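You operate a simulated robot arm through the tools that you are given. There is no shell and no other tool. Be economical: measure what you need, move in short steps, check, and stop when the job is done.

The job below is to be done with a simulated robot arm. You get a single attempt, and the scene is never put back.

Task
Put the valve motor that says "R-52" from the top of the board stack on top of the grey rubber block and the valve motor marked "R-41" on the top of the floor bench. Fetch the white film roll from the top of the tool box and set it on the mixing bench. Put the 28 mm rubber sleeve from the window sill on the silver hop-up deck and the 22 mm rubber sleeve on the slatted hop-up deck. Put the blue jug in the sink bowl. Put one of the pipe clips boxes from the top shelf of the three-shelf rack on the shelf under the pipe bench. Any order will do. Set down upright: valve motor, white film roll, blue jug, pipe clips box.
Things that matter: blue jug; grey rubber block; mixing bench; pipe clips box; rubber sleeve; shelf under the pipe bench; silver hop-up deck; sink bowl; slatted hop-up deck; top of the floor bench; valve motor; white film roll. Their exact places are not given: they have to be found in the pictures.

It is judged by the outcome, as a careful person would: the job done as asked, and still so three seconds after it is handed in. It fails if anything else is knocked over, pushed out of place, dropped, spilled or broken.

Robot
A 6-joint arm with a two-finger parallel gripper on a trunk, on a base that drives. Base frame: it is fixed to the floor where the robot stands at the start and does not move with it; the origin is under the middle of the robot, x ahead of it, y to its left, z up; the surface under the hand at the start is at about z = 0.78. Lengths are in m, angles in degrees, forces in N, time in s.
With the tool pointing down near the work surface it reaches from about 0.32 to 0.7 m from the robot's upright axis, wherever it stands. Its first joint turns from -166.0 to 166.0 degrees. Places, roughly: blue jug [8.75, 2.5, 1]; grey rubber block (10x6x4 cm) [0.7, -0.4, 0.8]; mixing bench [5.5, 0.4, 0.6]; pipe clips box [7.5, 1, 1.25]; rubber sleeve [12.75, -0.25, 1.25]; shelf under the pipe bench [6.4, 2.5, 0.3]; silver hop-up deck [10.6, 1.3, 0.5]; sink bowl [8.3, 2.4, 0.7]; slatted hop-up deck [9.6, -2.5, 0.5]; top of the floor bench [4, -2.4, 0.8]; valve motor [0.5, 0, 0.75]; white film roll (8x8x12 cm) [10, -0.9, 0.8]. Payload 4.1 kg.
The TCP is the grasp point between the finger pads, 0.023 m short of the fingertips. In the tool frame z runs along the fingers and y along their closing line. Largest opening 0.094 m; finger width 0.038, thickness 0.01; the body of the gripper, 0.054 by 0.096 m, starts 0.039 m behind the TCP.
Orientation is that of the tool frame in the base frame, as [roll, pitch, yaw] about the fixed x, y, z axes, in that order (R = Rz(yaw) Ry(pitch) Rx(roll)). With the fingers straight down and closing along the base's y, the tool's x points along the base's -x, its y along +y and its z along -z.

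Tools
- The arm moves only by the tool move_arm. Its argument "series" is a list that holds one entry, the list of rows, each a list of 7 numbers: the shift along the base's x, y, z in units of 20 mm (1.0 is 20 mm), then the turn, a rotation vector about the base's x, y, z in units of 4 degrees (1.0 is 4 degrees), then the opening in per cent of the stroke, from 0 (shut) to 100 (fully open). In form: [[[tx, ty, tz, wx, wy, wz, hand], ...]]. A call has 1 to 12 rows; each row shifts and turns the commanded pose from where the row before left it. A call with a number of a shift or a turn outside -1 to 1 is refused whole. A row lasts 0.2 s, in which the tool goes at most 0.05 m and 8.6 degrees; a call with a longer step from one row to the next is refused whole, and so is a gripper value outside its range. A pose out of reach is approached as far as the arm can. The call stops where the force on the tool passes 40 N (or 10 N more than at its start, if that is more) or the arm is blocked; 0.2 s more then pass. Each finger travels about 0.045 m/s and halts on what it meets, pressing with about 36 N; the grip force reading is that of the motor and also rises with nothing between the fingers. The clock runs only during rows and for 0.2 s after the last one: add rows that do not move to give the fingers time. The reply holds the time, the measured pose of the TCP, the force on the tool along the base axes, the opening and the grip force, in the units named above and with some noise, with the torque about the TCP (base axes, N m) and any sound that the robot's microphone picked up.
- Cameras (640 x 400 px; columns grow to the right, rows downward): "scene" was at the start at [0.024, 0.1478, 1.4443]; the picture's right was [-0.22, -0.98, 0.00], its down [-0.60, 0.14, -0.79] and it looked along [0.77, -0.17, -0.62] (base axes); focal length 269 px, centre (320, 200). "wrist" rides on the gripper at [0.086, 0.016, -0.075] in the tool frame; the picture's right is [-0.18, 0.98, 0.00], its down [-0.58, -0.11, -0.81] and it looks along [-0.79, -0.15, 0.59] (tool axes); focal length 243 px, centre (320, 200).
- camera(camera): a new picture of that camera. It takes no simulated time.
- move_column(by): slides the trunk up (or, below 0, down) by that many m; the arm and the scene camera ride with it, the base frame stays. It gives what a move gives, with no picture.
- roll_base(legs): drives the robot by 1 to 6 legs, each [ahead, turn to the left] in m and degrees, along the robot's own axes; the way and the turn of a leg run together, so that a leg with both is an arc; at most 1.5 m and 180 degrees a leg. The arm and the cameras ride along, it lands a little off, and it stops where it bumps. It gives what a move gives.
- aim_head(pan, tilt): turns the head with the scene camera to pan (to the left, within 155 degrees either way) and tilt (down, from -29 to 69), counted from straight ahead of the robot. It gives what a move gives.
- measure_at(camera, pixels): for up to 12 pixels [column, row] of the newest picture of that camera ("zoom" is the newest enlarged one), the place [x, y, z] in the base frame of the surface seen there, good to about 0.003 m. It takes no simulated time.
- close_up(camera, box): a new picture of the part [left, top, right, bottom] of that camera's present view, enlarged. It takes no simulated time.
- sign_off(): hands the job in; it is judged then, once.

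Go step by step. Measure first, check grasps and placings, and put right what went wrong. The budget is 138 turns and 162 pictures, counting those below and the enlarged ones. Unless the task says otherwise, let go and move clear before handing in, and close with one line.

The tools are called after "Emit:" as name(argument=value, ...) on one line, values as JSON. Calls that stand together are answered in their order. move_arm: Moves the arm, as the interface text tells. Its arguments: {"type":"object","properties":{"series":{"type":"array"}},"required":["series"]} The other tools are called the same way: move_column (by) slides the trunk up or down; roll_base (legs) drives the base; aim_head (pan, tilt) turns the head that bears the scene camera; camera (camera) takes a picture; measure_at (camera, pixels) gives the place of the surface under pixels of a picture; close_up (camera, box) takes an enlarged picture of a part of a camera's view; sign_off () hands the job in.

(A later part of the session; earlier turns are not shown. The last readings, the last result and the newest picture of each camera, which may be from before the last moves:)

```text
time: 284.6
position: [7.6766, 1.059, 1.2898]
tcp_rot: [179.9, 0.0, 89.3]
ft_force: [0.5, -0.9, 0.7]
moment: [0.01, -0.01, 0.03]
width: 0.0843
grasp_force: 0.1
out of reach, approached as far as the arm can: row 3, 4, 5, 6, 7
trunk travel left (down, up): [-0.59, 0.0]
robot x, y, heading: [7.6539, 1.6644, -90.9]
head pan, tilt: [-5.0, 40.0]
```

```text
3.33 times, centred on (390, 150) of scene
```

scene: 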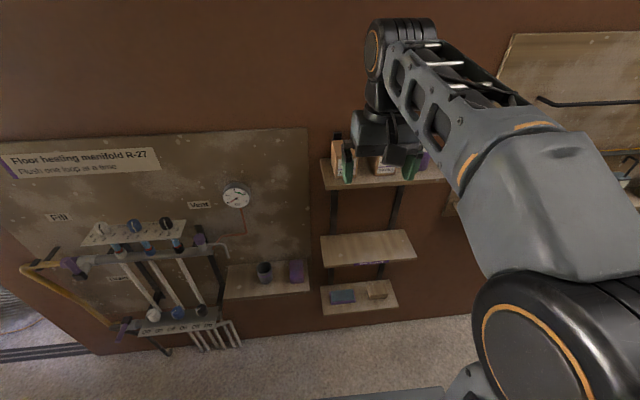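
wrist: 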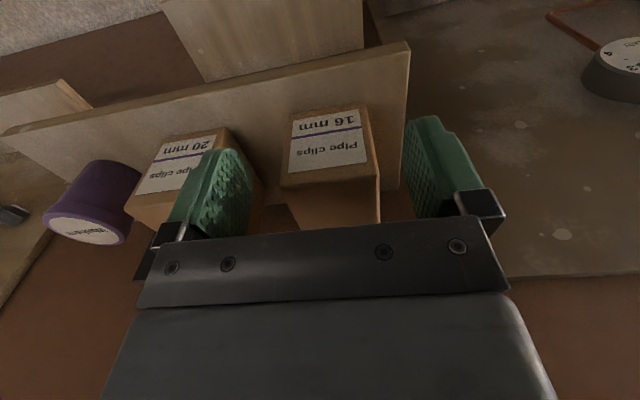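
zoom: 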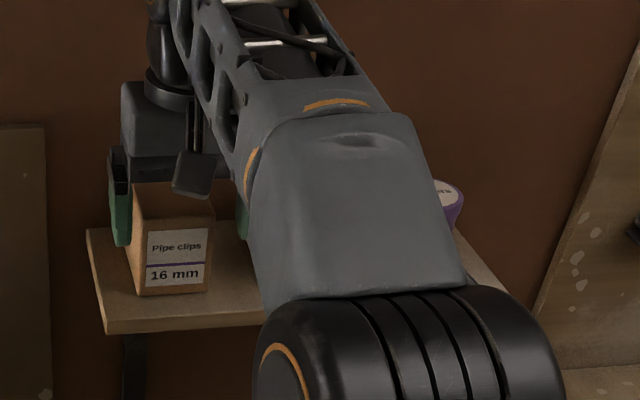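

The arm is at its reach limit; fingers straddle the box. Drive forward 6 cm, then lower.

Emit:
roll_base(legs=[[0.06, 0]])

Emit:
move_arm(series=[[[0.15, 0, -0.8, 0, 0, 0, 90], [0, 0, -0.8, 0, 0, 0, 90], [0, 0, -0.6, 0, 0, 0, 90]]])

Emit:
camera(camera="wrist")

```text
time: 285.6
position: [7.676, 0.9976, 1.2886]
tcp_rot: [-180.0, -0.1, 89.4]
ft_force: [1.0, -1.0, -0.5]
moment: [0.06, 0.03, 0.02]
width: 0.0849
grasp_force: 0.1
trunk travel left (down, up): [-0.59, 0.0]
robot x, y, heading: [7.6532, 1.604, -91.3]
head pan, tilt: [-5.0, 40.0]
```

```text
time: 286.4
position: [7.6792, 0.9987, 1.2463]
tcp_rot: [-179.9, 0.1, 89.2]
ft_force: [-0.1, 0.3, 0.5]
moment: [-0.02, 0.02, 0.01]
width: 0.0846
grasp_force: 0.0
trunk travel left (down, up): [-0.59, 0.0]
robot x, y, heading: [7.6527, 1.6065, -91.0]
head pan, tilt: [-5.0, 40.0]
```

```text
64 pictures are left
```

wrist: 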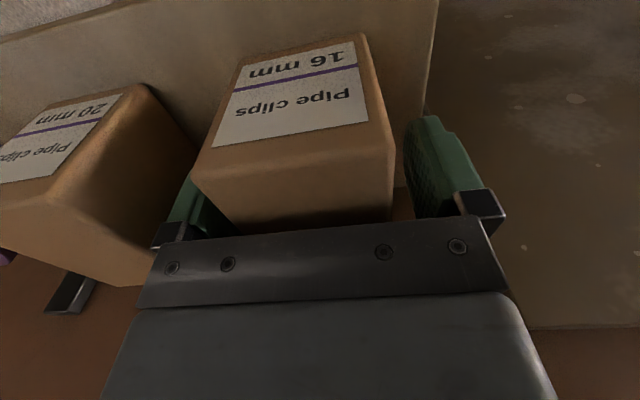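

Fingers straddle the box. Close and lift.

Emit:
move_arm(series=[[[0, 0, 0, 0, 0, 0, 50], [0, 0, 0, 0, 0, 0, 40], [0, 0, 0, 0, 0, 0, 40], [0, 0, 0, 0, 0, 0, 40], [0, 0, 1, 0, 0, 0, 40], [0, 0, 1, 0, 0, 0, 40], [0, 0, 1, 0, 0, 0, 40]]])

Emit:
camera(camera="wrist")

Emit:
aim_head(pan=-130, tilt=35)

Emit:
camera(camera="scene")

```text
time: 288.0
position: [7.6789, 0.9983, 1.3065]
tcp_rot: [180.0, -0.1, 89.2]
ft_force: [0.6, -0.1, -0.7]
moment: [-0.02, -0.02, -0.02]
width: 0.0597
grasp_force: 35.6
trunk travel left (down, up): [-0.59, 0.0]
robot x, y, heading: [7.6514, 1.5995, -90.9]
head pan, tilt: [-5.0, 40.0]
```

```text
63 pictures are left
```

wrist: 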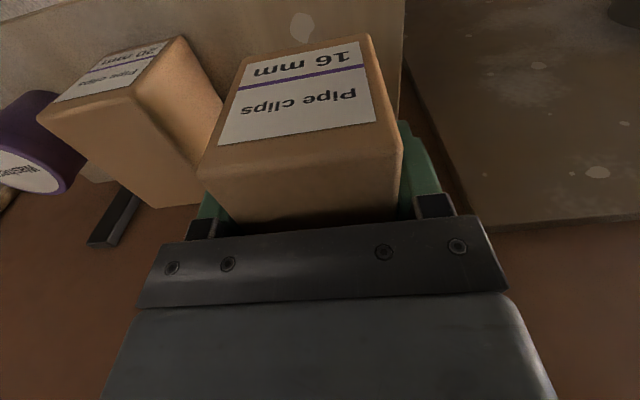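

```text
time: 290.1
position: [7.6784, 0.9985, 1.3041]
tcp_rot: [180.0, -0.1, 89.3]
ft_force: [-0.5, 1.4, -1.2]
moment: [-0.01, -0.02, 0.01]
width: 0.0598
grasp_force: 35.5
trunk travel left (down, up): [-0.59, 0.0]
robot x, y, heading: [7.6562, 1.6059, -91.2]
head pan, tilt: [-130.0, 35.0]
```

```text
62 pictures are left
```

scene: 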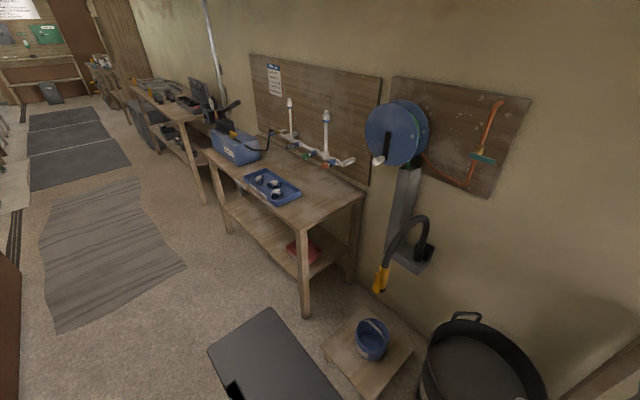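

The box is held, but the pipe-bench shelf is under a table top, so I need a slanted grip. I'll set the box back on its shelf, tilt the hand 45° and re-grip the same side faces.

Emit:
move_arm(series=[[[0, 0, -1, 0, 0, 0, 40], [0, 0, -1, 0, 0, 0, 40], [0, 0, -0.85, 0, 0, 0, 40], [0, 0, -0.12, 0, 0, 0, 40], [0, 0, 0, 0, 0, 0, 90], [0, 0, 0, 0, 0, 0, 90], [0, 0, 0, 0, 0, 0, 90], [0, 0, 1, 0, 0, 0, 90], [0, 0, 1, 0, 0, 0, 90], [0, 0, 1, 0, 0, 0, 90], [0, 0.5, 1, 0, 0, 0, 90], [0, 1, 1, 0, 0, 0, 90]]])

Emit:
move_arm(series=[[[0, 1, 0.5, -1, 0, 0, 90], [0, 1, 0.5, -1, 0, 0, 90], [0, 1, 0.5, -1, 0, 0, 90], [0, 1, 0, -1, 0, 0, 90], [0, 1, 0, -1, 0, 0, 90], [0, 0.3, 0, -1, 0, 0, 90], [0, 0, 0, -1, 0, 0, 90], [0, 0, 0, -1, 0, 0, 90], [0, 0, 0, -1, 0, 0, 90], [0, 0, 0, -1, 0, 0, 90], [0, 0, 0, -1, 0, 0, 90], [0, 0, 0, -0.25, 0, 0, 90]]])

Emit:
camera(camera="wrist")

Emit:
aim_head(pan=5, tilt=40)

Emit:
camera(camera="scene")

```text
time: 292.6
position: [7.6787, 1.0303, 1.3463]
tcp_rot: [179.9, -0.1, 89.4]
ft_force: [0.0, -0.4, 0.2]
moment: [-0.01, 0.03, 0.0]
width: 0.0847
grasp_force: 0.1
trunk travel left (down, up): [-0.59, 0.0]
robot x, y, heading: [7.6527, 1.6039, -91.1]
head pan, tilt: [-130.0, 35.0]
```

```text
time: 295.2
position: [7.6789, 1.1345, 1.3769]
tcp_rot: [179.4, 45.0, 89.0]
ft_force: [0.1, -0.1, 0.4]
moment: [0.0, -0.02, -0.02]
width: 0.0846
grasp_force: 0.0
trunk travel left (down, up): [-0.59, 0.0]
robot x, y, heading: [7.657, 1.6066, -91.1]
head pan, tilt: [-130.0, 35.0]
```

```text
61 pictures are left
```

wrist: 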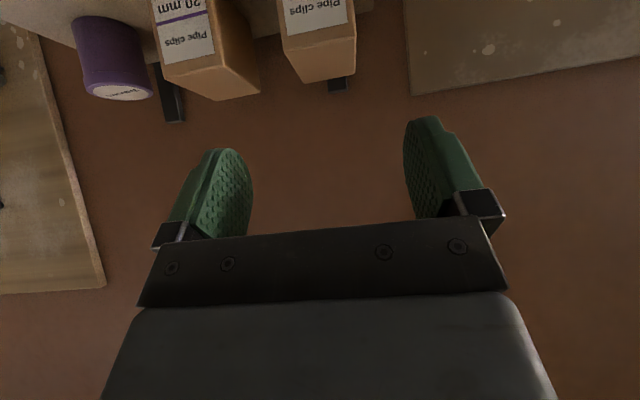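

```text
time: 297.4
position: [7.6797, 1.1357, 1.3771]
tcp_rot: [179.2, 45.0, 89.0]
ft_force: [0.7, 0.9, 0.9]
moment: [-0.02, 0.0, -0.01]
width: 0.0847
grasp_force: 0.1
trunk travel left (down, up): [-0.59, 0.0]
robot x, y, heading: [7.6546, 1.6047, -91.4]
head pan, tilt: [5.0, 40.0]
```

```text
60 pictures are left
```

scene: 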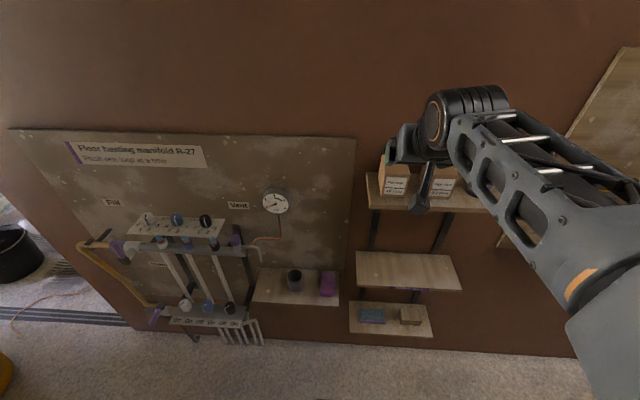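

Tilted 45°. Advance along the tool axis onto the box's upper front edge.

Emit:
move_arm(series=[[[0, -0.84, -0.89, 0, 0, 0, 90], [0, -0.84, -0.89, 0, 0, 0, 90], [0, -0.84, -0.89, 0, 0, 0, 90], [0, -0.84, -0.89, 0, 0, 0, 90], [0, -0.84, -0.89, 0, 0, 0, 90], [0, -0.84, -0.89, 0, 0, 0, 90]]])

Emit:
camera(camera="wrist")

Emit:
close_up(camera="scene", box=[330, 80, 510, 220])

```text
time: 298.8
position: [7.6792, 1.0327, 1.2692]
tcp_rot: [179.3, 44.9, 89.0]
ft_force: [-0.2, -0.1, 0.8]
moment: [0.02, 0.0, -0.01]
width: 0.0844
grasp_force: 0.1
trunk travel left (down, up): [-0.59, 0.0]
robot x, y, heading: [7.6531, 1.6002, -91.0]
head pan, tilt: [5.0, 40.0]
```

```text
59 pictures are left
```

wrist: 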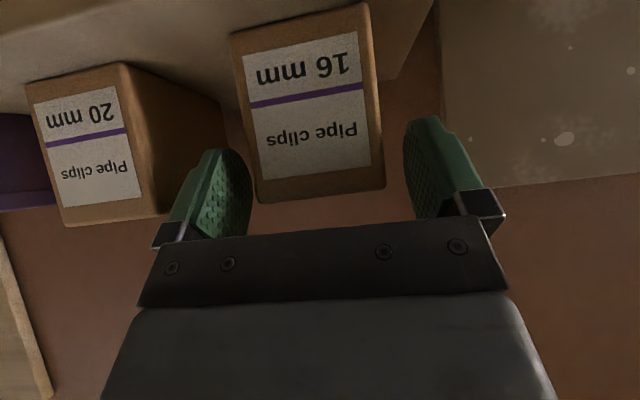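

```text
2.86 times, centred on (420, 150) of scene
```

zoom: 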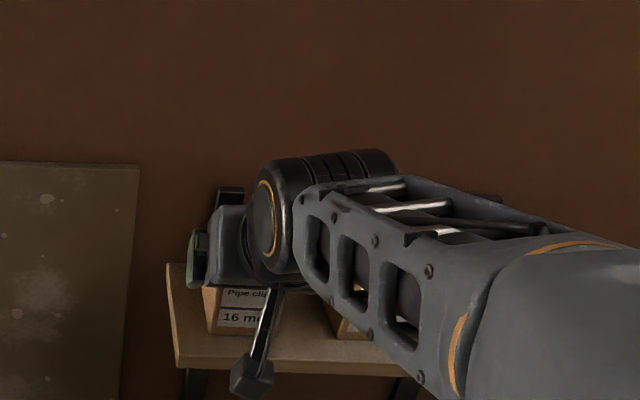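

Emit:
move_arm(series=[[[-0.15, -0.7, -0.8, 0, 0, 0, 90], [0, 0, 0, 0, 0, 0, 50], [0, 0, 0, 0, 0, 0, 40], [0, 0, 0, 0, 0, 0, 40], [0, 0, 0, 0, 0, 0, 40], [0, 0, 0.5, 0, 0, 0, 40], [0, 0, 1, 0, 0, 0, 40], [0, 0.5, 1, 0, 0, 0, 40], [0, 1, 0.5, 0, 0, 0, 40], [0, 1, 0, 0, 0, 0, 40], [0, 1, 0, 0, 0, 0, 40]]])

Emit:
camera(camera="wrist")

Emit:
close_up(camera="scene", box=[330, 80, 510, 220])

```text
time: 301.2
position: [7.6757, 1.0904, 1.3136]
tcp_rot: [179.4, 45.0, 89.0]
ft_force: [0.7, 0.1, -2.5]
moment: [0.03, 0.01, 0.02]
width: 0.0597
grasp_force: 36.1
trunk travel left (down, up): [-0.59, 0.0]
robot x, y, heading: [7.6537, 1.6068, -91.4]
head pan, tilt: [5.0, 40.0]
```

```text
57 pictures are left
```

wrist: 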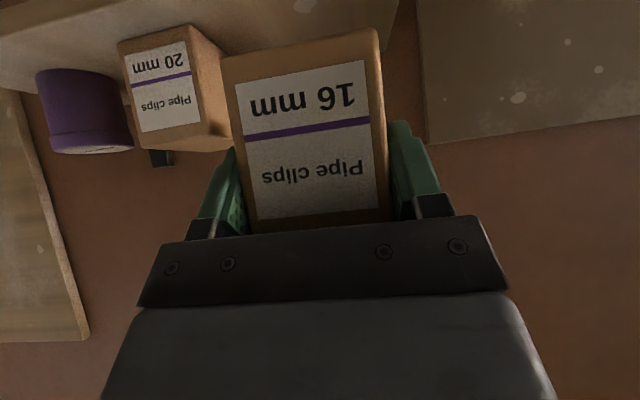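

```text
2.86 times, centred on (420, 150) of scene
```

zoom: 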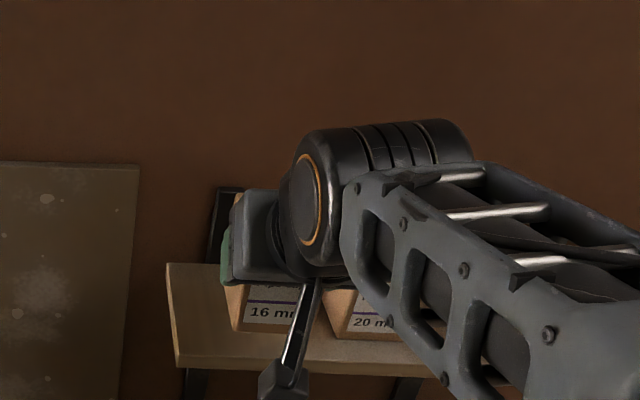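

Box is held slanted-hand and upright. Retract slightly and drive west to face the pipe bench.

Emit:
move_arm(series=[[[0, 1, 0.3, 0, 0, 0, 40], [0, 1, 0, 0, 0, 0, 40], [0, 1, 0, 0, 0, 0, 40], [0, 1, 0, 0, 0, 0, 40]]])

Emit:
roll_base(legs=[[0, -89], [1.25, 0], [0, -90]])

Emit:
aim_head(pan=15, tilt=45)

Emit:
camera(camera="scene")

```text
time: 302.2
position: [7.6764, 1.1705, 1.3195]
tcp_rot: [179.2, 44.9, 89.0]
ft_force: [0.3, 0.5, -0.9]
moment: [0.03, 0.01, 0.0]
width: 0.0597
grasp_force: 36.1
trunk travel left (down, up): [-0.59, 0.0]
robot x, y, heading: [7.6522, 1.6023, -91.1]
head pan, tilt: [5.0, 40.0]
```

```text
time: 316.1
position: [6.3805, 2.034, 1.3192]
tcp_rot: [179.3, 44.8, -89.9]
ft_force: [0.8, -0.3, -1.7]
moment: [-0.05, -0.01, 0.03]
width: 0.0597
grasp_force: 35.6
trunk travel left (down, up): [-0.59, 0.0]
robot x, y, heading: [6.4149, 1.6012, 90.2]
head pan, tilt: [5.0, 40.0]
```

```text
time: 316.8
position: [6.3812, 2.0347, 1.3194]
tcp_rot: [179.3, 44.8, -89.8]
ft_force: [0.1, 0.2, -1.6]
moment: [-0.06, 0.03, -0.03]
width: 0.06
grasp_force: 36.2
trunk travel left (down, up): [-0.59, 0.0]
robot x, y, heading: [6.4134, 1.6014, 90.0]
head pan, tilt: [15.0, 45.0]
```

```text
55 pictures are left
```

scene: 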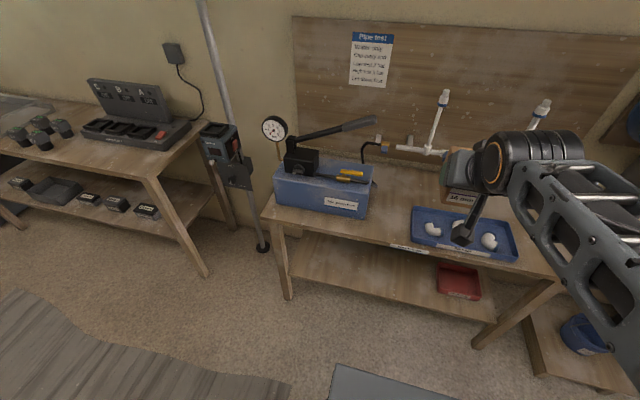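

Emit:
measure_at(camera="scene", pixels=[[320, 275], [380, 285], [420, 290], [380, 270], [380, 255], [400, 300], [440, 285], [345, 262], [300, 212], [400, 245], [285, 290], [420, 275]])

Emit:
close_up(camera="scene", box=[260, 180, 560, 350])

```text
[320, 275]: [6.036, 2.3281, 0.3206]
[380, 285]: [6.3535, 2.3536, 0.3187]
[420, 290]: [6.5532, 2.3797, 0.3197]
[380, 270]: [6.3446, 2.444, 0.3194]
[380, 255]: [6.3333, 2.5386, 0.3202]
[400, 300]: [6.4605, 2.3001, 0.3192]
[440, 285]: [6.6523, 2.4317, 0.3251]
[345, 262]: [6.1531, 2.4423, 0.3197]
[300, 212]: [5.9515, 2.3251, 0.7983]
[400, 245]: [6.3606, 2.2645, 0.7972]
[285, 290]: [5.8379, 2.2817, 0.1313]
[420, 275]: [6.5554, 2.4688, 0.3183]
```

```text
2.13 times, centred on (410, 265) of scene
```

zoom: 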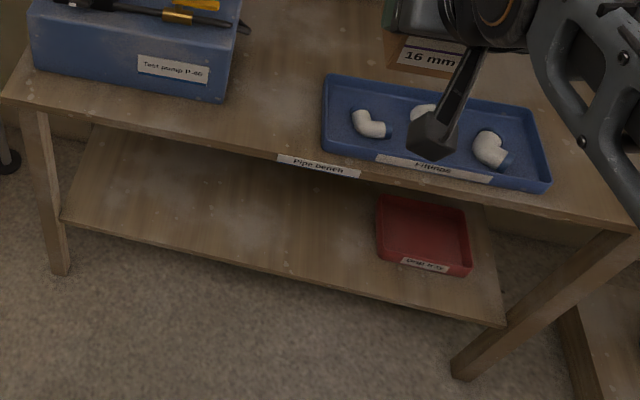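

Shelf z=0.3195, front edge y≈2.29; free spot around x 6.38. I back up a bit, lower the trunk, lower the hand in front of the bench, then drive in under the top.

Emit:
roll_base(legs=[[-0.17, 0]])

Emit:
move_column(by=-0.58)

Emit:
move_arm(series=[[[0, 1, -1, 0, 0, 0, 40], [0, 1, -1, 0, 0, 0, 40], [0, 1, -1, 0, 0, 0, 40], [0, 1, -1, 0, 0, 0, 40], [0, 1, -1, 0, 0, 0, 40], [0, 1, -1, 0, 0, 0, 40], [0, 0, -1, 0, 0, 0, 40], [0, 0, -1, 0, 0, 0, 40], [0, 0, -1, 0, 0, 0, 40], [0, 0, -1, 0, 0, 0, 40], [0, 0, -1, 0, 0, 0, 40], [0, 0, -1, 0, 0, 0, 40]]])

Emit:
camera(camera="scene")

Emit:
camera(camera="wrist")

```text
time: 318.3
position: [6.381, 1.8648, 1.3185]
tcp_rot: [179.3, 45.0, -89.8]
ft_force: [-0.3, -0.3, -1.5]
moment: [-0.06, 0.03, 0.0]
width: 0.0596
grasp_force: 36.2
trunk travel left (down, up): [-0.59, 0.0]
robot x, y, heading: [6.4118, 1.4354, 90.1]
head pan, tilt: [15.0, 45.0]
```

```text
refused: -0.58 is not a number from -0.4 to 0.4
```

```text
time: 320.9
position: [6.3836, 1.9864, 1.1076]
tcp_rot: [179.9, 44.9, -89.9]
ft_force: [0.5, 0.6, -1.5]
moment: [0.0, 0.0, 0.01]
width: 0.0593
grasp_force: 36.0
out of reach, approached as far as the arm can: row 10, 11, 12
trunk travel left (down, up): [-0.59, 0.0]
robot x, y, heading: [6.4144, 1.4275, 90.1]
head pan, tilt: [15.0, 45.0]
```

```text
53 pictures are left
```

scene: 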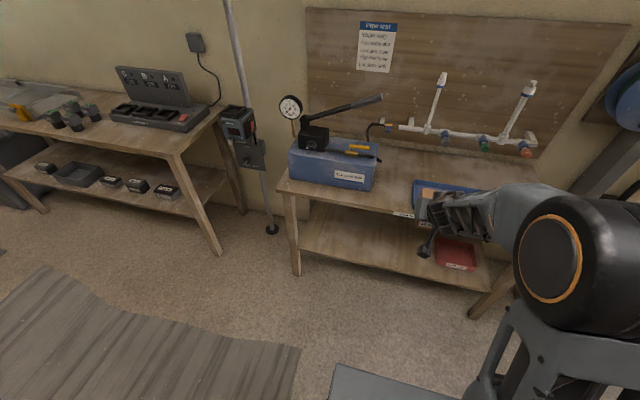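

```text
52 pictures are left
```

wrist: 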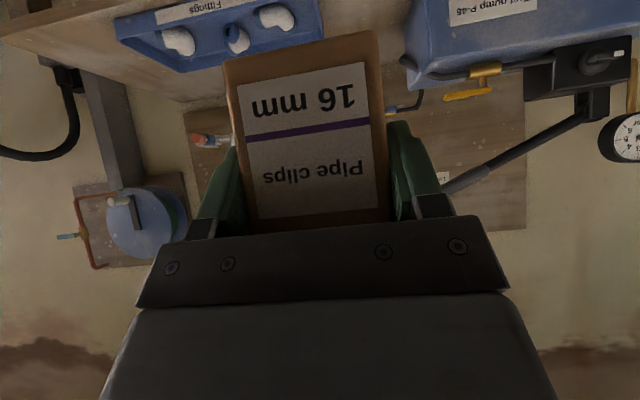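

The slanted pose hits a reach limit at this height. I test whether lower is possible farther out (still in front of the bench).

Emit:
move_arm(series=[[[0, 1, 0, 0, 0, 0, 40], [0, 1, 0, 0, 0, 0, 40], [0, 1, 0, 0, 0, 0, 40], [0, 1, 0, 0, 0, 0, 40], [0, 1, 0, 0, 0, 0, 40], [0, 0, -1, 0, 0, 0, 40], [0, 0, -1, 0, 0, 0, 40], [0, 0, -1, 0, 0, 0, 40], [0, 0, -1, 0, 0, 0, 40], [0, 0, -1, 0, 0, 0, 40]]])

```text
time: 323.1
position: [6.385, 2.0874, 1.0439]
tcp_rot: [179.8, 44.9, -89.9]
ft_force: [-0.6, 0.5, -2.2]
moment: [0.0, -0.03, -0.02]
width: 0.0598
grasp_force: 36.2
out of reach, approached as far as the arm can: row 8, 9, 10
trunk travel left (down, up): [-0.59, 0.0]
robot x, y, heading: [6.4119, 1.43, 90.3]
head pan, tilt: [15.0, 45.0]
```

Farther out lets it go lower. Back up 12 cm, extend 12 cm, and go lower.

Emit:
roll_base(legs=[[-0.12, 0]])

Emit:
move_arm(series=[[[0, 1, 0, 0, 0, 0, 40], [0, 1, 0, 0, 0, 0, 40], [0, 1, 0, 0, 0, 0, 40], [0, 1, 0, 0, 0, 0, 40], [0, 1, 0, 0, 0, 0, 40], [0, 1, 0, 0, 0, 0, 40], [0, 0.5, -1, 0, 0, 0, 40], [0, 0, -1, 0, 0, 0, 40], [0, 0, -1, 0, 0, 0, 40], [0, 0, -1, 0, 0, 0, 40]]])

Emit:
move_column(by=-0.4)

Emit:
move_column(by=-0.15)

Emit:
camera(camera="scene")

Emit:
camera(camera="wrist")

```text
time: 324.3
position: [6.3858, 1.9637, 1.0449]
tcp_rot: [179.7, 44.9, -89.8]
ft_force: [0.6, 0.3, -1.3]
moment: [-0.02, 0.0, -0.05]
width: 0.0595
grasp_force: 36.4
trunk travel left (down, up): [-0.59, 0.0]
robot x, y, heading: [6.4143, 1.31, 90.1]
head pan, tilt: [15.0, 45.0]
```

```text
time: 326.5
position: [6.3893, 2.0656, 0.9637]
tcp_rot: [179.9, 45.0, -89.7]
ft_force: [-0.7, 0.3, -0.8]
moment: [-0.05, -0.01, -0.02]
width: 0.0598
grasp_force: 36.4
out of reach, approached as far as the arm can: row 1, 2, 3
trunk travel left (down, up): [-0.59, 0.0]
robot x, y, heading: [6.4139, 1.3097, 90.0]
head pan, tilt: [15.0, 45.0]
```

```text
time: 330.4
position: [6.3868, 2.0663, 0.564]
tcp_rot: [179.8, 44.9, -89.8]
ft_force: [0.4, -0.2, -0.9]
moment: [-0.01, 0.01, -0.01]
width: 0.0597
grasp_force: 36.0
trunk travel left (down, up): [-0.19, 0.4]
robot x, y, heading: [6.4147, 1.3086, 89.8]
head pan, tilt: [15.0, 45.0]
```

```text
time: 332.1
position: [6.3878, 2.0662, 0.4132]
tcp_rot: [179.9, 44.9, -89.8]
ft_force: [0.1, 0.1, -2.6]
moment: [-0.01, 0.02, -0.01]
width: 0.0597
grasp_force: 36.1
trunk travel left (down, up): [-0.04, 0.55]
robot x, y, heading: [6.4147, 1.309, 90.0]
head pan, tilt: [15.0, 45.0]
```

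```text
51 pictures are left
```

scene: 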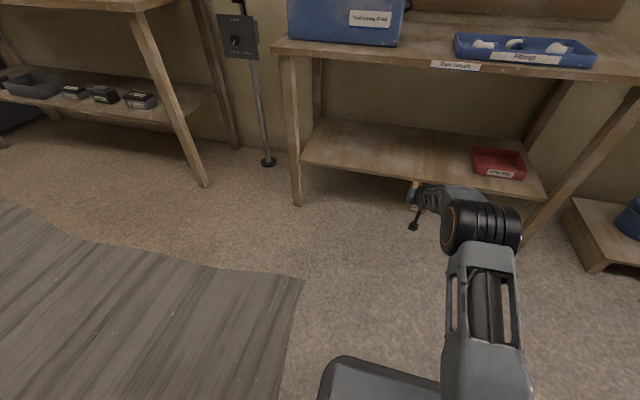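

```text
50 pictures are left
```

wrist: 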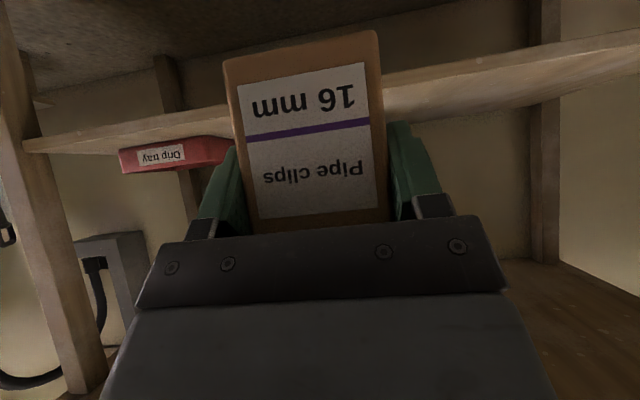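

The box bottom is at z≈0.36, 4 cm above the shelf. Check the wrist joint's height against the bench top before driving in.

Emit:
measure_at(camera="scene", pixels=[[480, 205], [460, 210], [515, 225], [470, 195], [430, 187], [485, 250], [490, 330], [440, 68], [440, 62], [410, 180]])

```text
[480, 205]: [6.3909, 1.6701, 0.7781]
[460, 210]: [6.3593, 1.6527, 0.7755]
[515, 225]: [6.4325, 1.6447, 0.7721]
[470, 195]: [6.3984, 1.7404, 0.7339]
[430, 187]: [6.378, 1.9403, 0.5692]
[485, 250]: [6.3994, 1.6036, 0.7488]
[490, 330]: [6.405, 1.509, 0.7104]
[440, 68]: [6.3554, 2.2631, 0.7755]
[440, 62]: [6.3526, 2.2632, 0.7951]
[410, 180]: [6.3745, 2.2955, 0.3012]
```

Clear. Drive in 0.28 m, then lower with the trunk.

Emit:
roll_base(legs=[[0.28, 0]])

Emit:
move_column(by=-0.032)

Emit:
camera(camera="scene")

Emit:
camera(camera="wrist")

```text
time: 334.1
position: [6.3869, 2.3448, 0.414]
tcp_rot: [179.8, 44.9, -89.6]
ft_force: [0.2, 0.2, -0.7]
moment: [-0.04, 0.0, 0.04]
width: 0.0596
grasp_force: 35.9
trunk travel left (down, up): [-0.04, 0.55]
robot x, y, heading: [6.4143, 1.595, 90.3]
head pan, tilt: [15.0, 45.0]
```

```text
time: 334.8
position: [6.3844, 2.3466, 0.3816]
tcp_rot: [179.8, 44.9, -89.7]
ft_force: [0.9, -0.3, -2.2]
moment: [-0.05, -0.03, -0.01]
width: 0.0598
grasp_force: 36.0
trunk travel left (down, up): [-0.008, 0.582]
robot x, y, heading: [6.4106, 1.589, 90.3]
head pan, tilt: [15.0, 45.0]
```

```text
49 pictures are left
```

scene: 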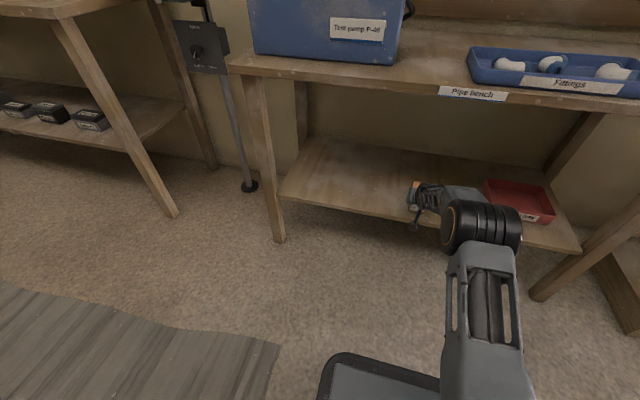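

```text
48 pictures are left
```

wrist: 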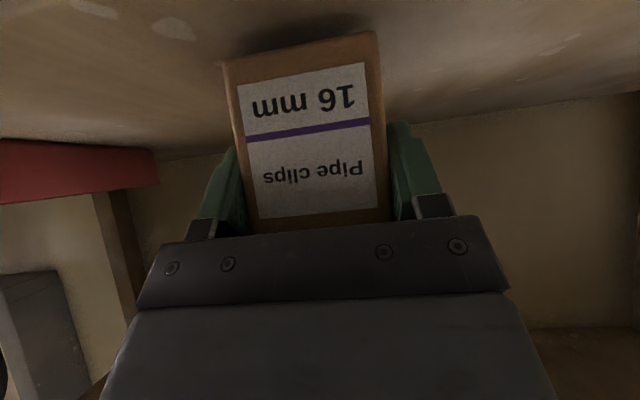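

Emit:
move_column(by=-0.006)

Emit:
move_arm(series=[[[0, 0, -0.1, 0, 0, 0, 40], [0, 0, 0, 0, 0, 0, 40]]])

```text
time: 335.4
position: [6.3853, 2.3451, 0.3764]
tcp_rot: [179.9, 44.9, -89.5]
ft_force: [0.2, 0.1, -1.2]
moment: [-0.05, 0.02, 0.0]
width: 0.0596
grasp_force: 35.6
trunk travel left (down, up): [-0.002, 0.588]
robot x, y, heading: [6.4098, 1.5891, 90.3]
head pan, tilt: [15.0, 45.0]
```

```text
time: 336.0
position: [6.3849, 2.3456, 0.3741]
tcp_rot: [179.7, 44.9, -89.6]
ft_force: [-0.3, -0.5, -1.3]
moment: [-0.09, -0.02, 0.0]
width: 0.0596
grasp_force: 36.2
trunk travel left (down, up): [-0.002, 0.588]
robot x, y, heading: [6.4117, 1.5909, 90.3]
head pan, tilt: [15.0, 45.0]
```

Emit:
move_arm(series=[[[0, 0, -0.1, 0, 0, 0, 40], [0, 0, -0.1, 0, 0, 0, 40], [0, 0, 0, 0, 0, 0, 40]]])

Emit:
close_up(camera="wrist", box=[200, 0, 420, 140])

```text
time: 336.8
position: [6.385, 2.3467, 0.373]
tcp_rot: [179.9, 45.2, -89.6]
ft_force: [-0.6, -2.3, 14.9]
moment: [-0.52, -0.25, 0.01]
width: 0.0598
grasp_force: 35.4
trunk travel left (down, up): [-0.002, 0.588]
robot x, y, heading: [6.4105, 1.5909, 90.2]
head pan, tilt: [15.0, 45.0]
```

```text
2.86 times, centred on (310, 70) of wrist
```

zoom: 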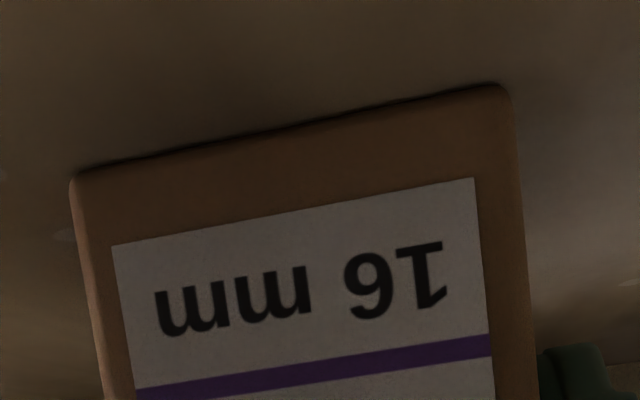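

Contact with the shelf. Release, pull back along the tool axis, then drive back.

Emit:
move_arm(series=[[[0, 0, 0.1, 0, 0, 0, 40], [0, 0, 0, 0, 0, 0, 90], [0, 0, 0, 0, 0, 0, 90], [0, 0, 0, 0, 0, 0, 90], [0, -0.7, 0.7, 0, 0, 0, 90], [0, -0.7, 0.7, 0, 0, 0, 90], [0, -0.7, 0.7, 0, 0, 0, 90], [0, -1, 0.5, 0, 0, 0, 90], [0, -1, 0, 0, 0, 0, 90]]])

Emit:
roll_base(legs=[[-0.2, 0]])

Emit:
camera(camera="scene")

Emit:
camera(camera="wrist")

```text
time: 338.8
position: [6.3855, 2.282, 0.4213]
tcp_rot: [-179.7, 44.6, -89.6]
ft_force: [-0.8, 0.6, 0.2]
moment: [0.01, -0.02, 0.0]
width: 0.0848
grasp_force: 0.1
out of reach, approached as far as the arm can: row 8, 9
trunk travel left (down, up): [-0.002, 0.588]
robot x, y, heading: [6.4131, 1.589, 90.3]
head pan, tilt: [15.0, 45.0]
```

```text
time: 340.4
position: [6.3889, 2.0816, 0.4196]
tcp_rot: [-179.7, 44.7, -89.8]
ft_force: [0.3, -0.6, 0.5]
moment: [0.02, -0.01, 0.04]
width: 0.0847
grasp_force: 0.1
trunk travel left (down, up): [-0.002, 0.588]
robot x, y, heading: [6.4146, 1.3878, 89.9]
head pan, tilt: [15.0, 45.0]
```

```text
46 pictures are left
```

scene: 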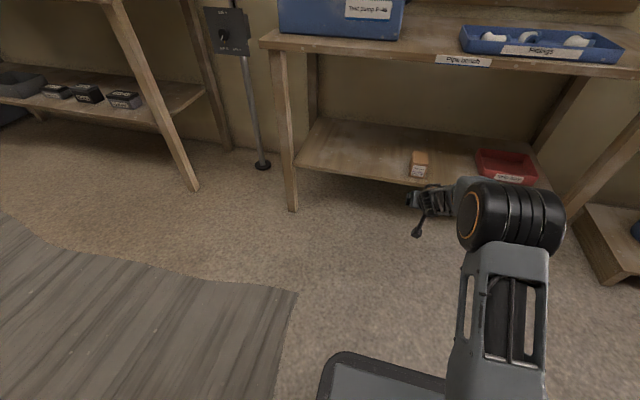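

```text
45 pictures are left
```

wrist: 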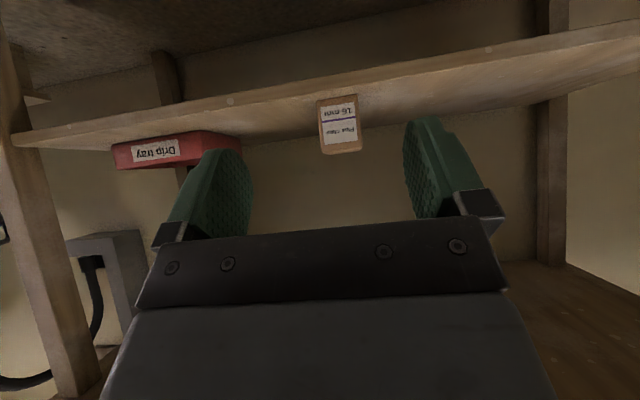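

The box stands upright on the shelf. Now raise the trunk, fold the hand back to tool-down, and head for the window through the hop-up gap.

Emit:
move_column(by=0.4)

Emit:
move_column(by=0.188)

Emit:
move_arm(series=[[[0, -0.3, 1, -1, 0, 0, 60], [0, -0.3, 1, -1, 0, 0, 60], [0, -0.3, 1, -1, 0, 0, 60], [0, -0.3, 1, -1, 0, 0, 60], [0, -0.3, 1, -1, 0, 0, 60], [0, -0.3, 1, -1, 0, 0, 60], [0, -0.3, 1, -1, 0, 0, 60], [0, -0.3, 1, -1, 0, 0, 60], [0, -0.5, 1, -1, 0, 0, 60], [0, -1, 0.5, -1, 0, 0, 60], [0, -1, 0.5, -1, 0, 0, 60], [0, -1, 0.5, -0.25, 0, 0, 60]]])

Emit:
move_arm(series=[[[0, -1, 0.2, 0, 0, 0, 60], [0, -1, 0.2, 0, 0, 0, 60], [0, -1, 0.2, 0, 0, 0, 60], [0, -1, 0.2, 0, 0, 0, 60], [0, -1, 0.2, 0, 0, 0, 60], [0, -1, 0.2, 0, 0, 0, 60], [0, -1, 0.2, 0, 0, 0, 60], [0, -1, 0.2, 0, 0, 0, 60], [0, -1, 0, 0, 0, 0, 60]]])

```text
time: 344.2
position: [6.3876, 2.0809, 0.8199]
tcp_rot: [-179.7, 44.6, -89.8]
ft_force: [-1.1, -0.1, 0.3]
moment: [0.0, -0.02, 0.0]
width: 0.0847
grasp_force: 0.1
trunk travel left (down, up): [-0.402, 0.188]
robot x, y, heading: [6.4098, 1.3929, 90.1]
head pan, tilt: [15.0, 45.0]
```

```text
time: 346.3
position: [6.3891, 2.0819, 1.0086]
tcp_rot: [-179.6, 44.7, -89.8]
ft_force: [1.0, -0.7, -0.7]
moment: [-0.01, 0.02, 0.0]
width: 0.0848
grasp_force: 0.2
trunk travel left (down, up): [-0.59, 0.0]
robot x, y, heading: [6.4141, 1.3953, 90.4]
head pan, tilt: [15.0, 45.0]
```

```text
time: 348.9
position: [6.3953, 1.9749, 1.194]
tcp_rot: [-177.7, 6.3, -89.9]
ft_force: [0.0, 0.0, 0.1]
moment: [0.03, -0.01, 0.03]
width: 0.0565
grasp_force: 0.0
out of reach, approached as far as the arm can: row 1, 2
trunk travel left (down, up): [-0.59, 0.0]
robot x, y, heading: [6.4113, 1.3924, 90.2]
head pan, tilt: [15.0, 45.0]
```

```text
time: 350.9
position: [6.396, 1.7943, 1.2265]
tcp_rot: [-177.7, 6.4, -89.8]
ft_force: [0.1, 0.6, 0.3]
moment: [0.02, 0.02, 0.02]
width: 0.056
grasp_force: 0.1
trunk travel left (down, up): [-0.59, 0.0]
robot x, y, heading: [6.4117, 1.3856, 90.2]
head pan, tilt: [15.0, 45.0]
```

Emit:
move_arm(series=[[[0, 0, 0, -0.8, 0.29, 0, 60], [0, 0, 0, -0.8, 0.28, 0, 60]]])

Emit:
roll_base(legs=[[0.2, 0], [0, -90], [1.5, 0], [0.79, 0]])

Emit:
roll_base(legs=[[0, 35], [0.58, 0], [0, -35]])

```text
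time: 351.5
position: [6.3951, 1.7942, 1.2264]
tcp_rot: [-179.9, -0.1, -90.1]
ft_force: [-0.3, -0.3, -0.4]
moment: [0.02, 0.0, 0.02]
width: 0.0565
grasp_force: 0.1
trunk travel left (down, up): [-0.59, 0.0]
robot x, y, heading: [6.4136, 1.3868, 90.2]
head pan, tilt: [15.0, 45.0]
```

```text
time: 367.8
position: [9.1065, 1.6346, 1.2263]
tcp_rot: [-179.9, -0.1, -179.1]
ft_force: [-0.4, -0.5, 0.5]
moment: [0.0, 0.01, 0.0]
width: 0.0563
grasp_force: 0.0
trunk travel left (down, up): [-0.59, 0.0]
robot x, y, heading: [8.7047, 1.6109, 1.0]
head pan, tilt: [15.0, 45.0]
```

```text
time: 374.4
position: [9.5721, 1.9781, 1.2259]
tcp_rot: [-179.8, -0.1, -178.7]
ft_force: [-0.7, 0.3, -0.5]
moment: [0.02, 0.0, 0.0]
width: 0.0565
grasp_force: 0.0
trunk travel left (down, up): [-0.59, 0.0]
robot x, y, heading: [9.1679, 1.9544, 1.5]
head pan, tilt: [15.0, 45.0]
```

Emit:
roll_base(legs=[[0, -4], [0.74, 0]])

Emit:
aim_head(pan=0, tilt=60)

Emit:
camera(camera="scene")

```text
time: 378.9
position: [10.3098, 1.9109, 1.227]
tcp_rot: [-180.0, -0.1, 176.9]
ft_force: [-0.6, 0.4, -0.9]
moment: [-0.03, 0.02, 0.04]
width: 0.0565
grasp_force: 0.0
trunk travel left (down, up): [-0.59, 0.0]
robot x, y, heading: [9.9035, 1.9158, -3.3]
head pan, tilt: [15.0, 45.0]
```

```text
time: 379.7
position: [10.3089, 1.9103, 1.2259]
tcp_rot: [-179.9, 0.0, 176.8]
ft_force: [-1.2, 0.1, 0.5]
moment: [-0.01, 0.04, -0.03]
width: 0.0562
grasp_force: 0.1
trunk travel left (down, up): [-0.59, 0.0]
robot x, y, heading: [9.9057, 1.918, -3.3]
head pan, tilt: [0.0, 60.0]
```

```text
44 pictures are left
```

scene: 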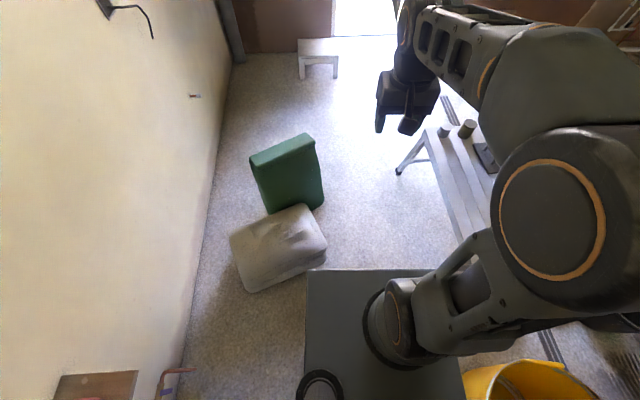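

Emit:
measure_at(camera="scene", pixels=[[245, 290], [325, 260], [326, 245], [305, 206], [322, 207], [398, 172], [300, 78], [338, 78], [432, 135], [300, 270], [470, 235], [272, 212]])

```text
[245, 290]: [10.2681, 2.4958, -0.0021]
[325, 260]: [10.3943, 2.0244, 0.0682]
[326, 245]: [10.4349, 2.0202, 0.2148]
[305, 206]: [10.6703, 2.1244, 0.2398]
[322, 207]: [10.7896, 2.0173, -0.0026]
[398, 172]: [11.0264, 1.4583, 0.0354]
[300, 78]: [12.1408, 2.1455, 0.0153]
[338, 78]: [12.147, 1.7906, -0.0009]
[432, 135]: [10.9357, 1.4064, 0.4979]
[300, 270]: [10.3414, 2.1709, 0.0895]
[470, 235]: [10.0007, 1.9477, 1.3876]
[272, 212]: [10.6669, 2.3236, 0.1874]
```

Sack corner (10.42,2.02), board corner (10.79,2.02), hop-up feet (10.15,1.45) and (11.03,1.46): I weave diagonally through.

Emit:
roll_base(legs=[[0, -22.2], [0.498, 0], [0.2, 35.5]])

```text
time: 385.5
position: [10.9454, 1.7612, 1.2268]
tcp_rot: [-179.8, -0.2, -170.3]
ft_force: [-0.3, -0.6, -0.1]
moment: [0.05, -0.01, 0.0]
width: 0.0563
grasp_force: 0.1
trunk travel left (down, up): [-0.59, 0.0]
robot x, y, heading: [10.5474, 1.6774, 9.9]
head pan, tilt: [0.0, 60.0]
```

Exactly on plan. Continue past the second foot.

Emit:
roll_base(legs=[[0.85, 0], [0, -70]])

Emit:
aim_head(pan=10, tilt=35)

Emit:
camera(camera="scene")

```text
time: 393.0
position: [11.6054, 1.4816, 1.2257]
tcp_rot: [-180.0, 0.0, 120.1]
ft_force: [0.2, -0.7, 0.7]
moment: [0.0, -0.01, 0.01]
width: 0.0564
grasp_force: 0.1
trunk travel left (down, up): [-0.59, 0.0]
robot x, y, heading: [11.3901, 1.8177, -60.1]
head pan, tilt: [0.0, 60.0]
```

```text
time: 393.9
position: [11.6062, 1.4802, 1.2269]
tcp_rot: [-180.0, 0.0, 120.0]
ft_force: [-0.1, 0.3, -0.4]
moment: [0.02, 0.02, 0.01]
width: 0.0567
grasp_force: 0.1
trunk travel left (down, up): [-0.59, 0.0]
robot x, y, heading: [11.3922, 1.8221, -60.1]
head pan, tilt: [10.0, 35.0]
```

```text
43 pictures are left
```

scene: 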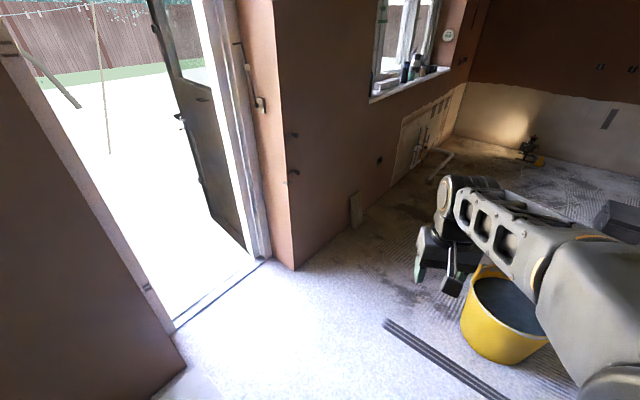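

Emit:
measure_at(camera="scene", pixels=[[297, 268], [355, 225], [385, 98], [440, 72], [462, 325], [490, 365], [430, 182], [400, 235], [447, 155]])

Emit:
close_up(camera="scene", box=[360, 30, 470, 110])

```text
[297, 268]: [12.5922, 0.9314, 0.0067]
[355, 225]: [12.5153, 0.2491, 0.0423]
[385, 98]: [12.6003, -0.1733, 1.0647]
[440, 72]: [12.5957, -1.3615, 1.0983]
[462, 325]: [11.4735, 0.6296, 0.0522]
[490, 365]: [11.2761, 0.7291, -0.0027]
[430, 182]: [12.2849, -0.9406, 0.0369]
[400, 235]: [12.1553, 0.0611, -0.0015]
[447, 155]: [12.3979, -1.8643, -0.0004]
```

```text
5.00 times, centred on (415, 70) of scene
```

zoom: 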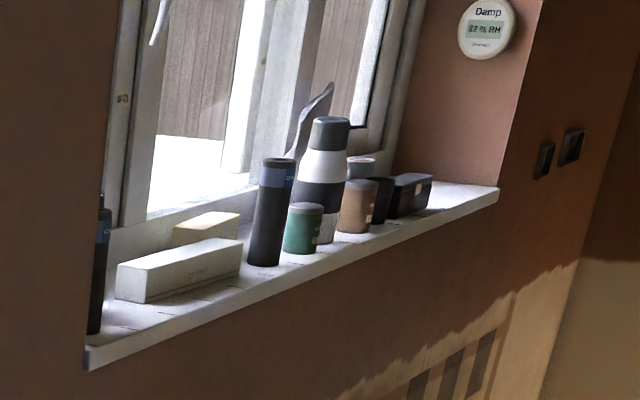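

Path clear (wall x≈12.59). Drive to (11.97,-0.3) and face the window.

Emit:
roll_base(legs=[[0, -6.7], [1.43, 0], [0, -21.2], [0.8, 0], [0, 88]])

Emit:
aim_head(pan=0, tilt=30)

Emit:
camera(camera="scene")

```text
time: 410.3
position: [12.3738, -0.2612, 1.2258]
tcp_rot: [-180.0, 0.0, 179.8]
ft_force: [-0.3, -0.1, -0.2]
moment: [0.0, 0.0, 0.02]
width: 0.0565
grasp_force: 0.1
trunk travel left (down, up): [-0.59, 0.0]
robot x, y, heading: [11.9695, -0.2798, -0.2]
head pan, tilt: [10.0, 35.0]
```

```text
time: 411.0
position: [12.3749, -0.2611, 1.2271]
tcp_rot: [-179.9, 0.1, 179.9]
ft_force: [0.5, -0.5, -0.2]
moment: [0.0, -0.01, -0.03]
width: 0.0563
grasp_force: 0.1
trunk travel left (down, up): [-0.59, 0.0]
robot x, y, heading: [11.9694, -0.2803, -0.2]
head pan, tilt: [0.0, 30.0]
```

```text
41 pictures are left
```

scene: 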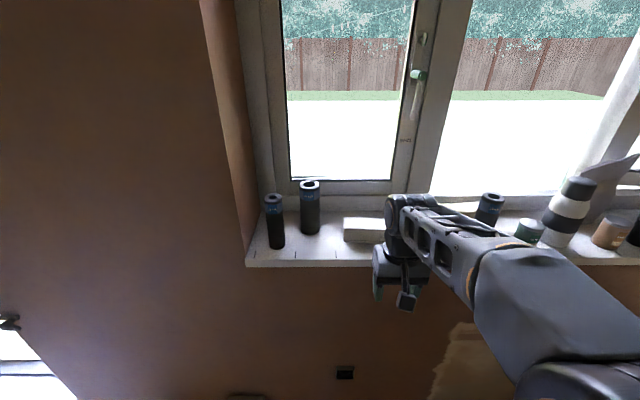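

Emit:
close_up(camera="scene", box=[250, 170, 350, 260])

Emit:
measure_at(camera="scene", pixels=[[274, 198], [310, 184], [491, 196], [277, 245], [310, 230], [290, 255], [300, 205], [318, 205], [267, 215], [283, 215], [340, 250], [360, 222]])

Emit:
close_up(camera="scene", box=[460, 170, 560, 260])

```text
4.44 times, centred on (300, 215) of scene
```

zoom: 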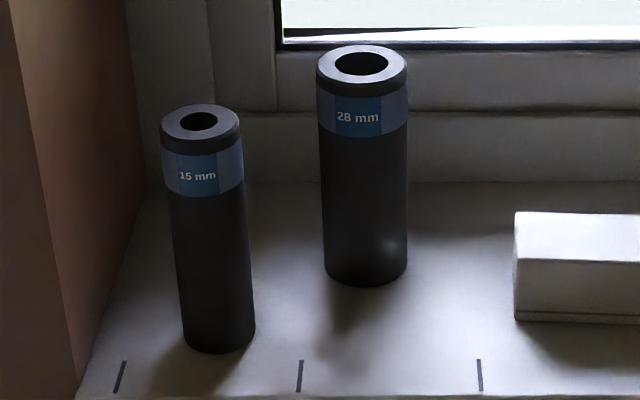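

```text
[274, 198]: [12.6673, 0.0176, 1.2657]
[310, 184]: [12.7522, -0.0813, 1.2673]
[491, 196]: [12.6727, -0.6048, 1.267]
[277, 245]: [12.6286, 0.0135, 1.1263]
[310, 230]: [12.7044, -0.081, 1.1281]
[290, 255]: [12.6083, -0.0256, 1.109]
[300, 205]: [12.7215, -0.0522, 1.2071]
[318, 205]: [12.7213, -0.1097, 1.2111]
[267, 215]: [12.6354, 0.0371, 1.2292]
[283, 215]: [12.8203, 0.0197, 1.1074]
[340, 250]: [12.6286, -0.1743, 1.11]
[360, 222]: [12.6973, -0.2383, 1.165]
```

```text
4.44 times, centred on (510, 215) of scene
```

zoom: 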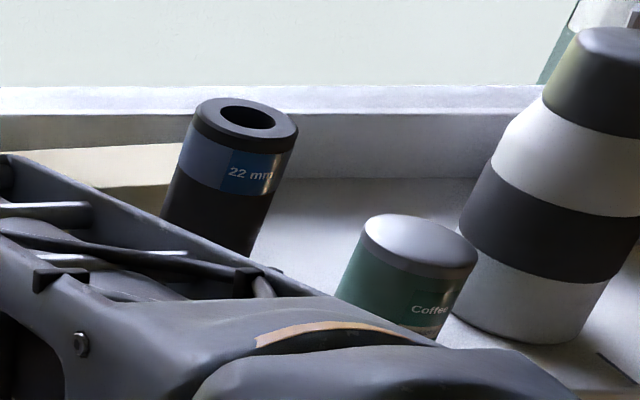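

Labels: left pair is 15 mm (12.66,0.02) and 28 mm (12.745,-0.081); the 22 mm is at (12.68,-0.605). Raise the hand and drive 0.2 m closer.

Emit:
move_arm(series=[[[0, 0, 1, 0, 0, 0, 90], [0, 0, 1, 0, 0, 0, 90], [0, 0, 1, 0, 0, 0, 90], [0, 0, 1, 0, 0, 0, 90], [0, 0, 1, 0, 0, 0, 90]]])

Emit:
roll_base(legs=[[0.21, 0]])

Emit:
move_arm(series=[[[0, 1, 0, 0, 0, 0, 90], [0, 1, 0, 0, 0, 0, 90], [0, 1, 0, 0, 0, 0, 90], [0.5, 1, 0, 0, 0, 0, 90], [0.5, 1, 0, 0, 0, 0, 90], [1, 1, 0, 0, 0, 0, 90], [1, 1, 0, 0, 0, 0, 90], [1, 1, 0, 0, 0, 0, 90], [1, 1, 0, 0, 0, 0, 90], [1, 0, 0, 0, 0, 0, 90]]])

Emit:
camera(camera="wrist")

Emit:
camera(camera="scene")

```text
time: 412.2
position: [12.374, -0.262, 1.3253]
tcp_rot: [-179.9, 0.0, 179.8]
ft_force: [-0.9, -0.4, 0.1]
moment: [-0.01, 0.01, 0.04]
width: 0.0847
grasp_force: 0.0
trunk travel left (down, up): [-0.59, 0.0]
robot x, y, heading: [11.9699, -0.2736, -0.0]
head pan, tilt: [0.0, 30.0]
```

```text
time: 413.9
position: [12.584, -0.2632, 1.3259]
tcp_rot: [-179.8, -0.1, 180.0]
ft_force: [-0.3, -0.8, -0.8]
moment: [-0.03, 0.01, -0.02]
width: 0.0845
grasp_force: 0.0
trunk travel left (down, up): [-0.59, 0.0]
robot x, y, heading: [12.1807, -0.2805, -0.0]
head pan, tilt: [0.0, 30.0]
```

```text
time: 416.1
position: [12.7039, -0.0821, 1.3265]
tcp_rot: [-179.9, -0.2, 179.8]
ft_force: [0.0, -1.1, 0.0]
moment: [-0.01, 0.01, 0.01]
width: 0.0846
grasp_force: 0.0
trunk travel left (down, up): [-0.59, 0.0]
robot x, y, heading: [12.177, -0.2761, 0.1]
head pan, tilt: [0.0, 30.0]
```

```text
38 pictures are left
```

wrist: 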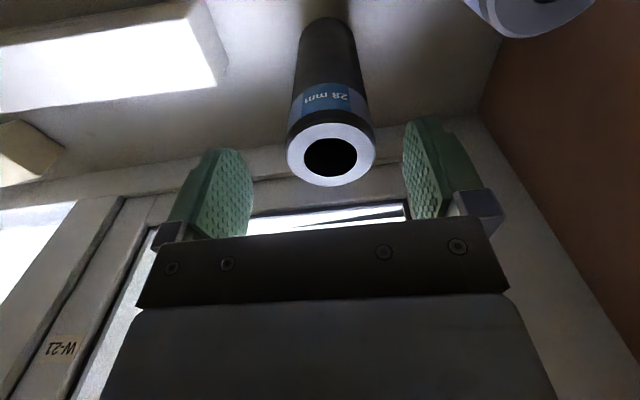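

```text
37 pictures are left
```

scene: 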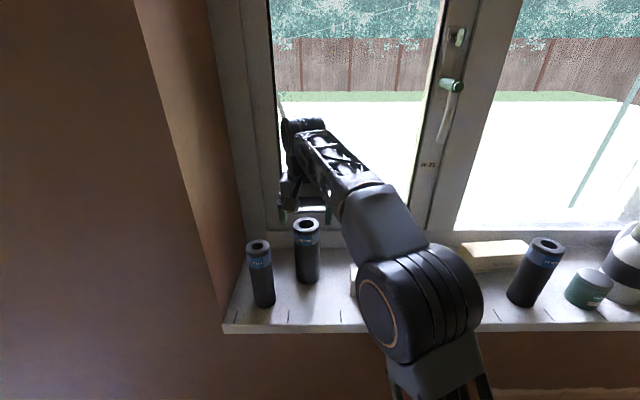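

Emit:
measure_at(camera="wrist", pixels=[[295, 150], [367, 150], [330, 128], [330, 180], [300, 135], [362, 165]])

Emit:
measure_at(camera="scene", pixels=[[544, 240], [530, 245], [558, 250], [520, 300], [306, 221], [258, 243]])

```text
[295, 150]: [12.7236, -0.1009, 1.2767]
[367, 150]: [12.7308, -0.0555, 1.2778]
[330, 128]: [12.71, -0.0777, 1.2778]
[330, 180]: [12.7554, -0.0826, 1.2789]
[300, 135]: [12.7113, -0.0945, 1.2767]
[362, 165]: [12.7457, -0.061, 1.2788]
```

```text
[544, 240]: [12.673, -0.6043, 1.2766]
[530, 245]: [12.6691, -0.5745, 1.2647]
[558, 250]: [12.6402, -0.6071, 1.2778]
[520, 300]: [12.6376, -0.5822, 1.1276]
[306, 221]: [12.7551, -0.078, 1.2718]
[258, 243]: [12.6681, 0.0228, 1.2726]
```

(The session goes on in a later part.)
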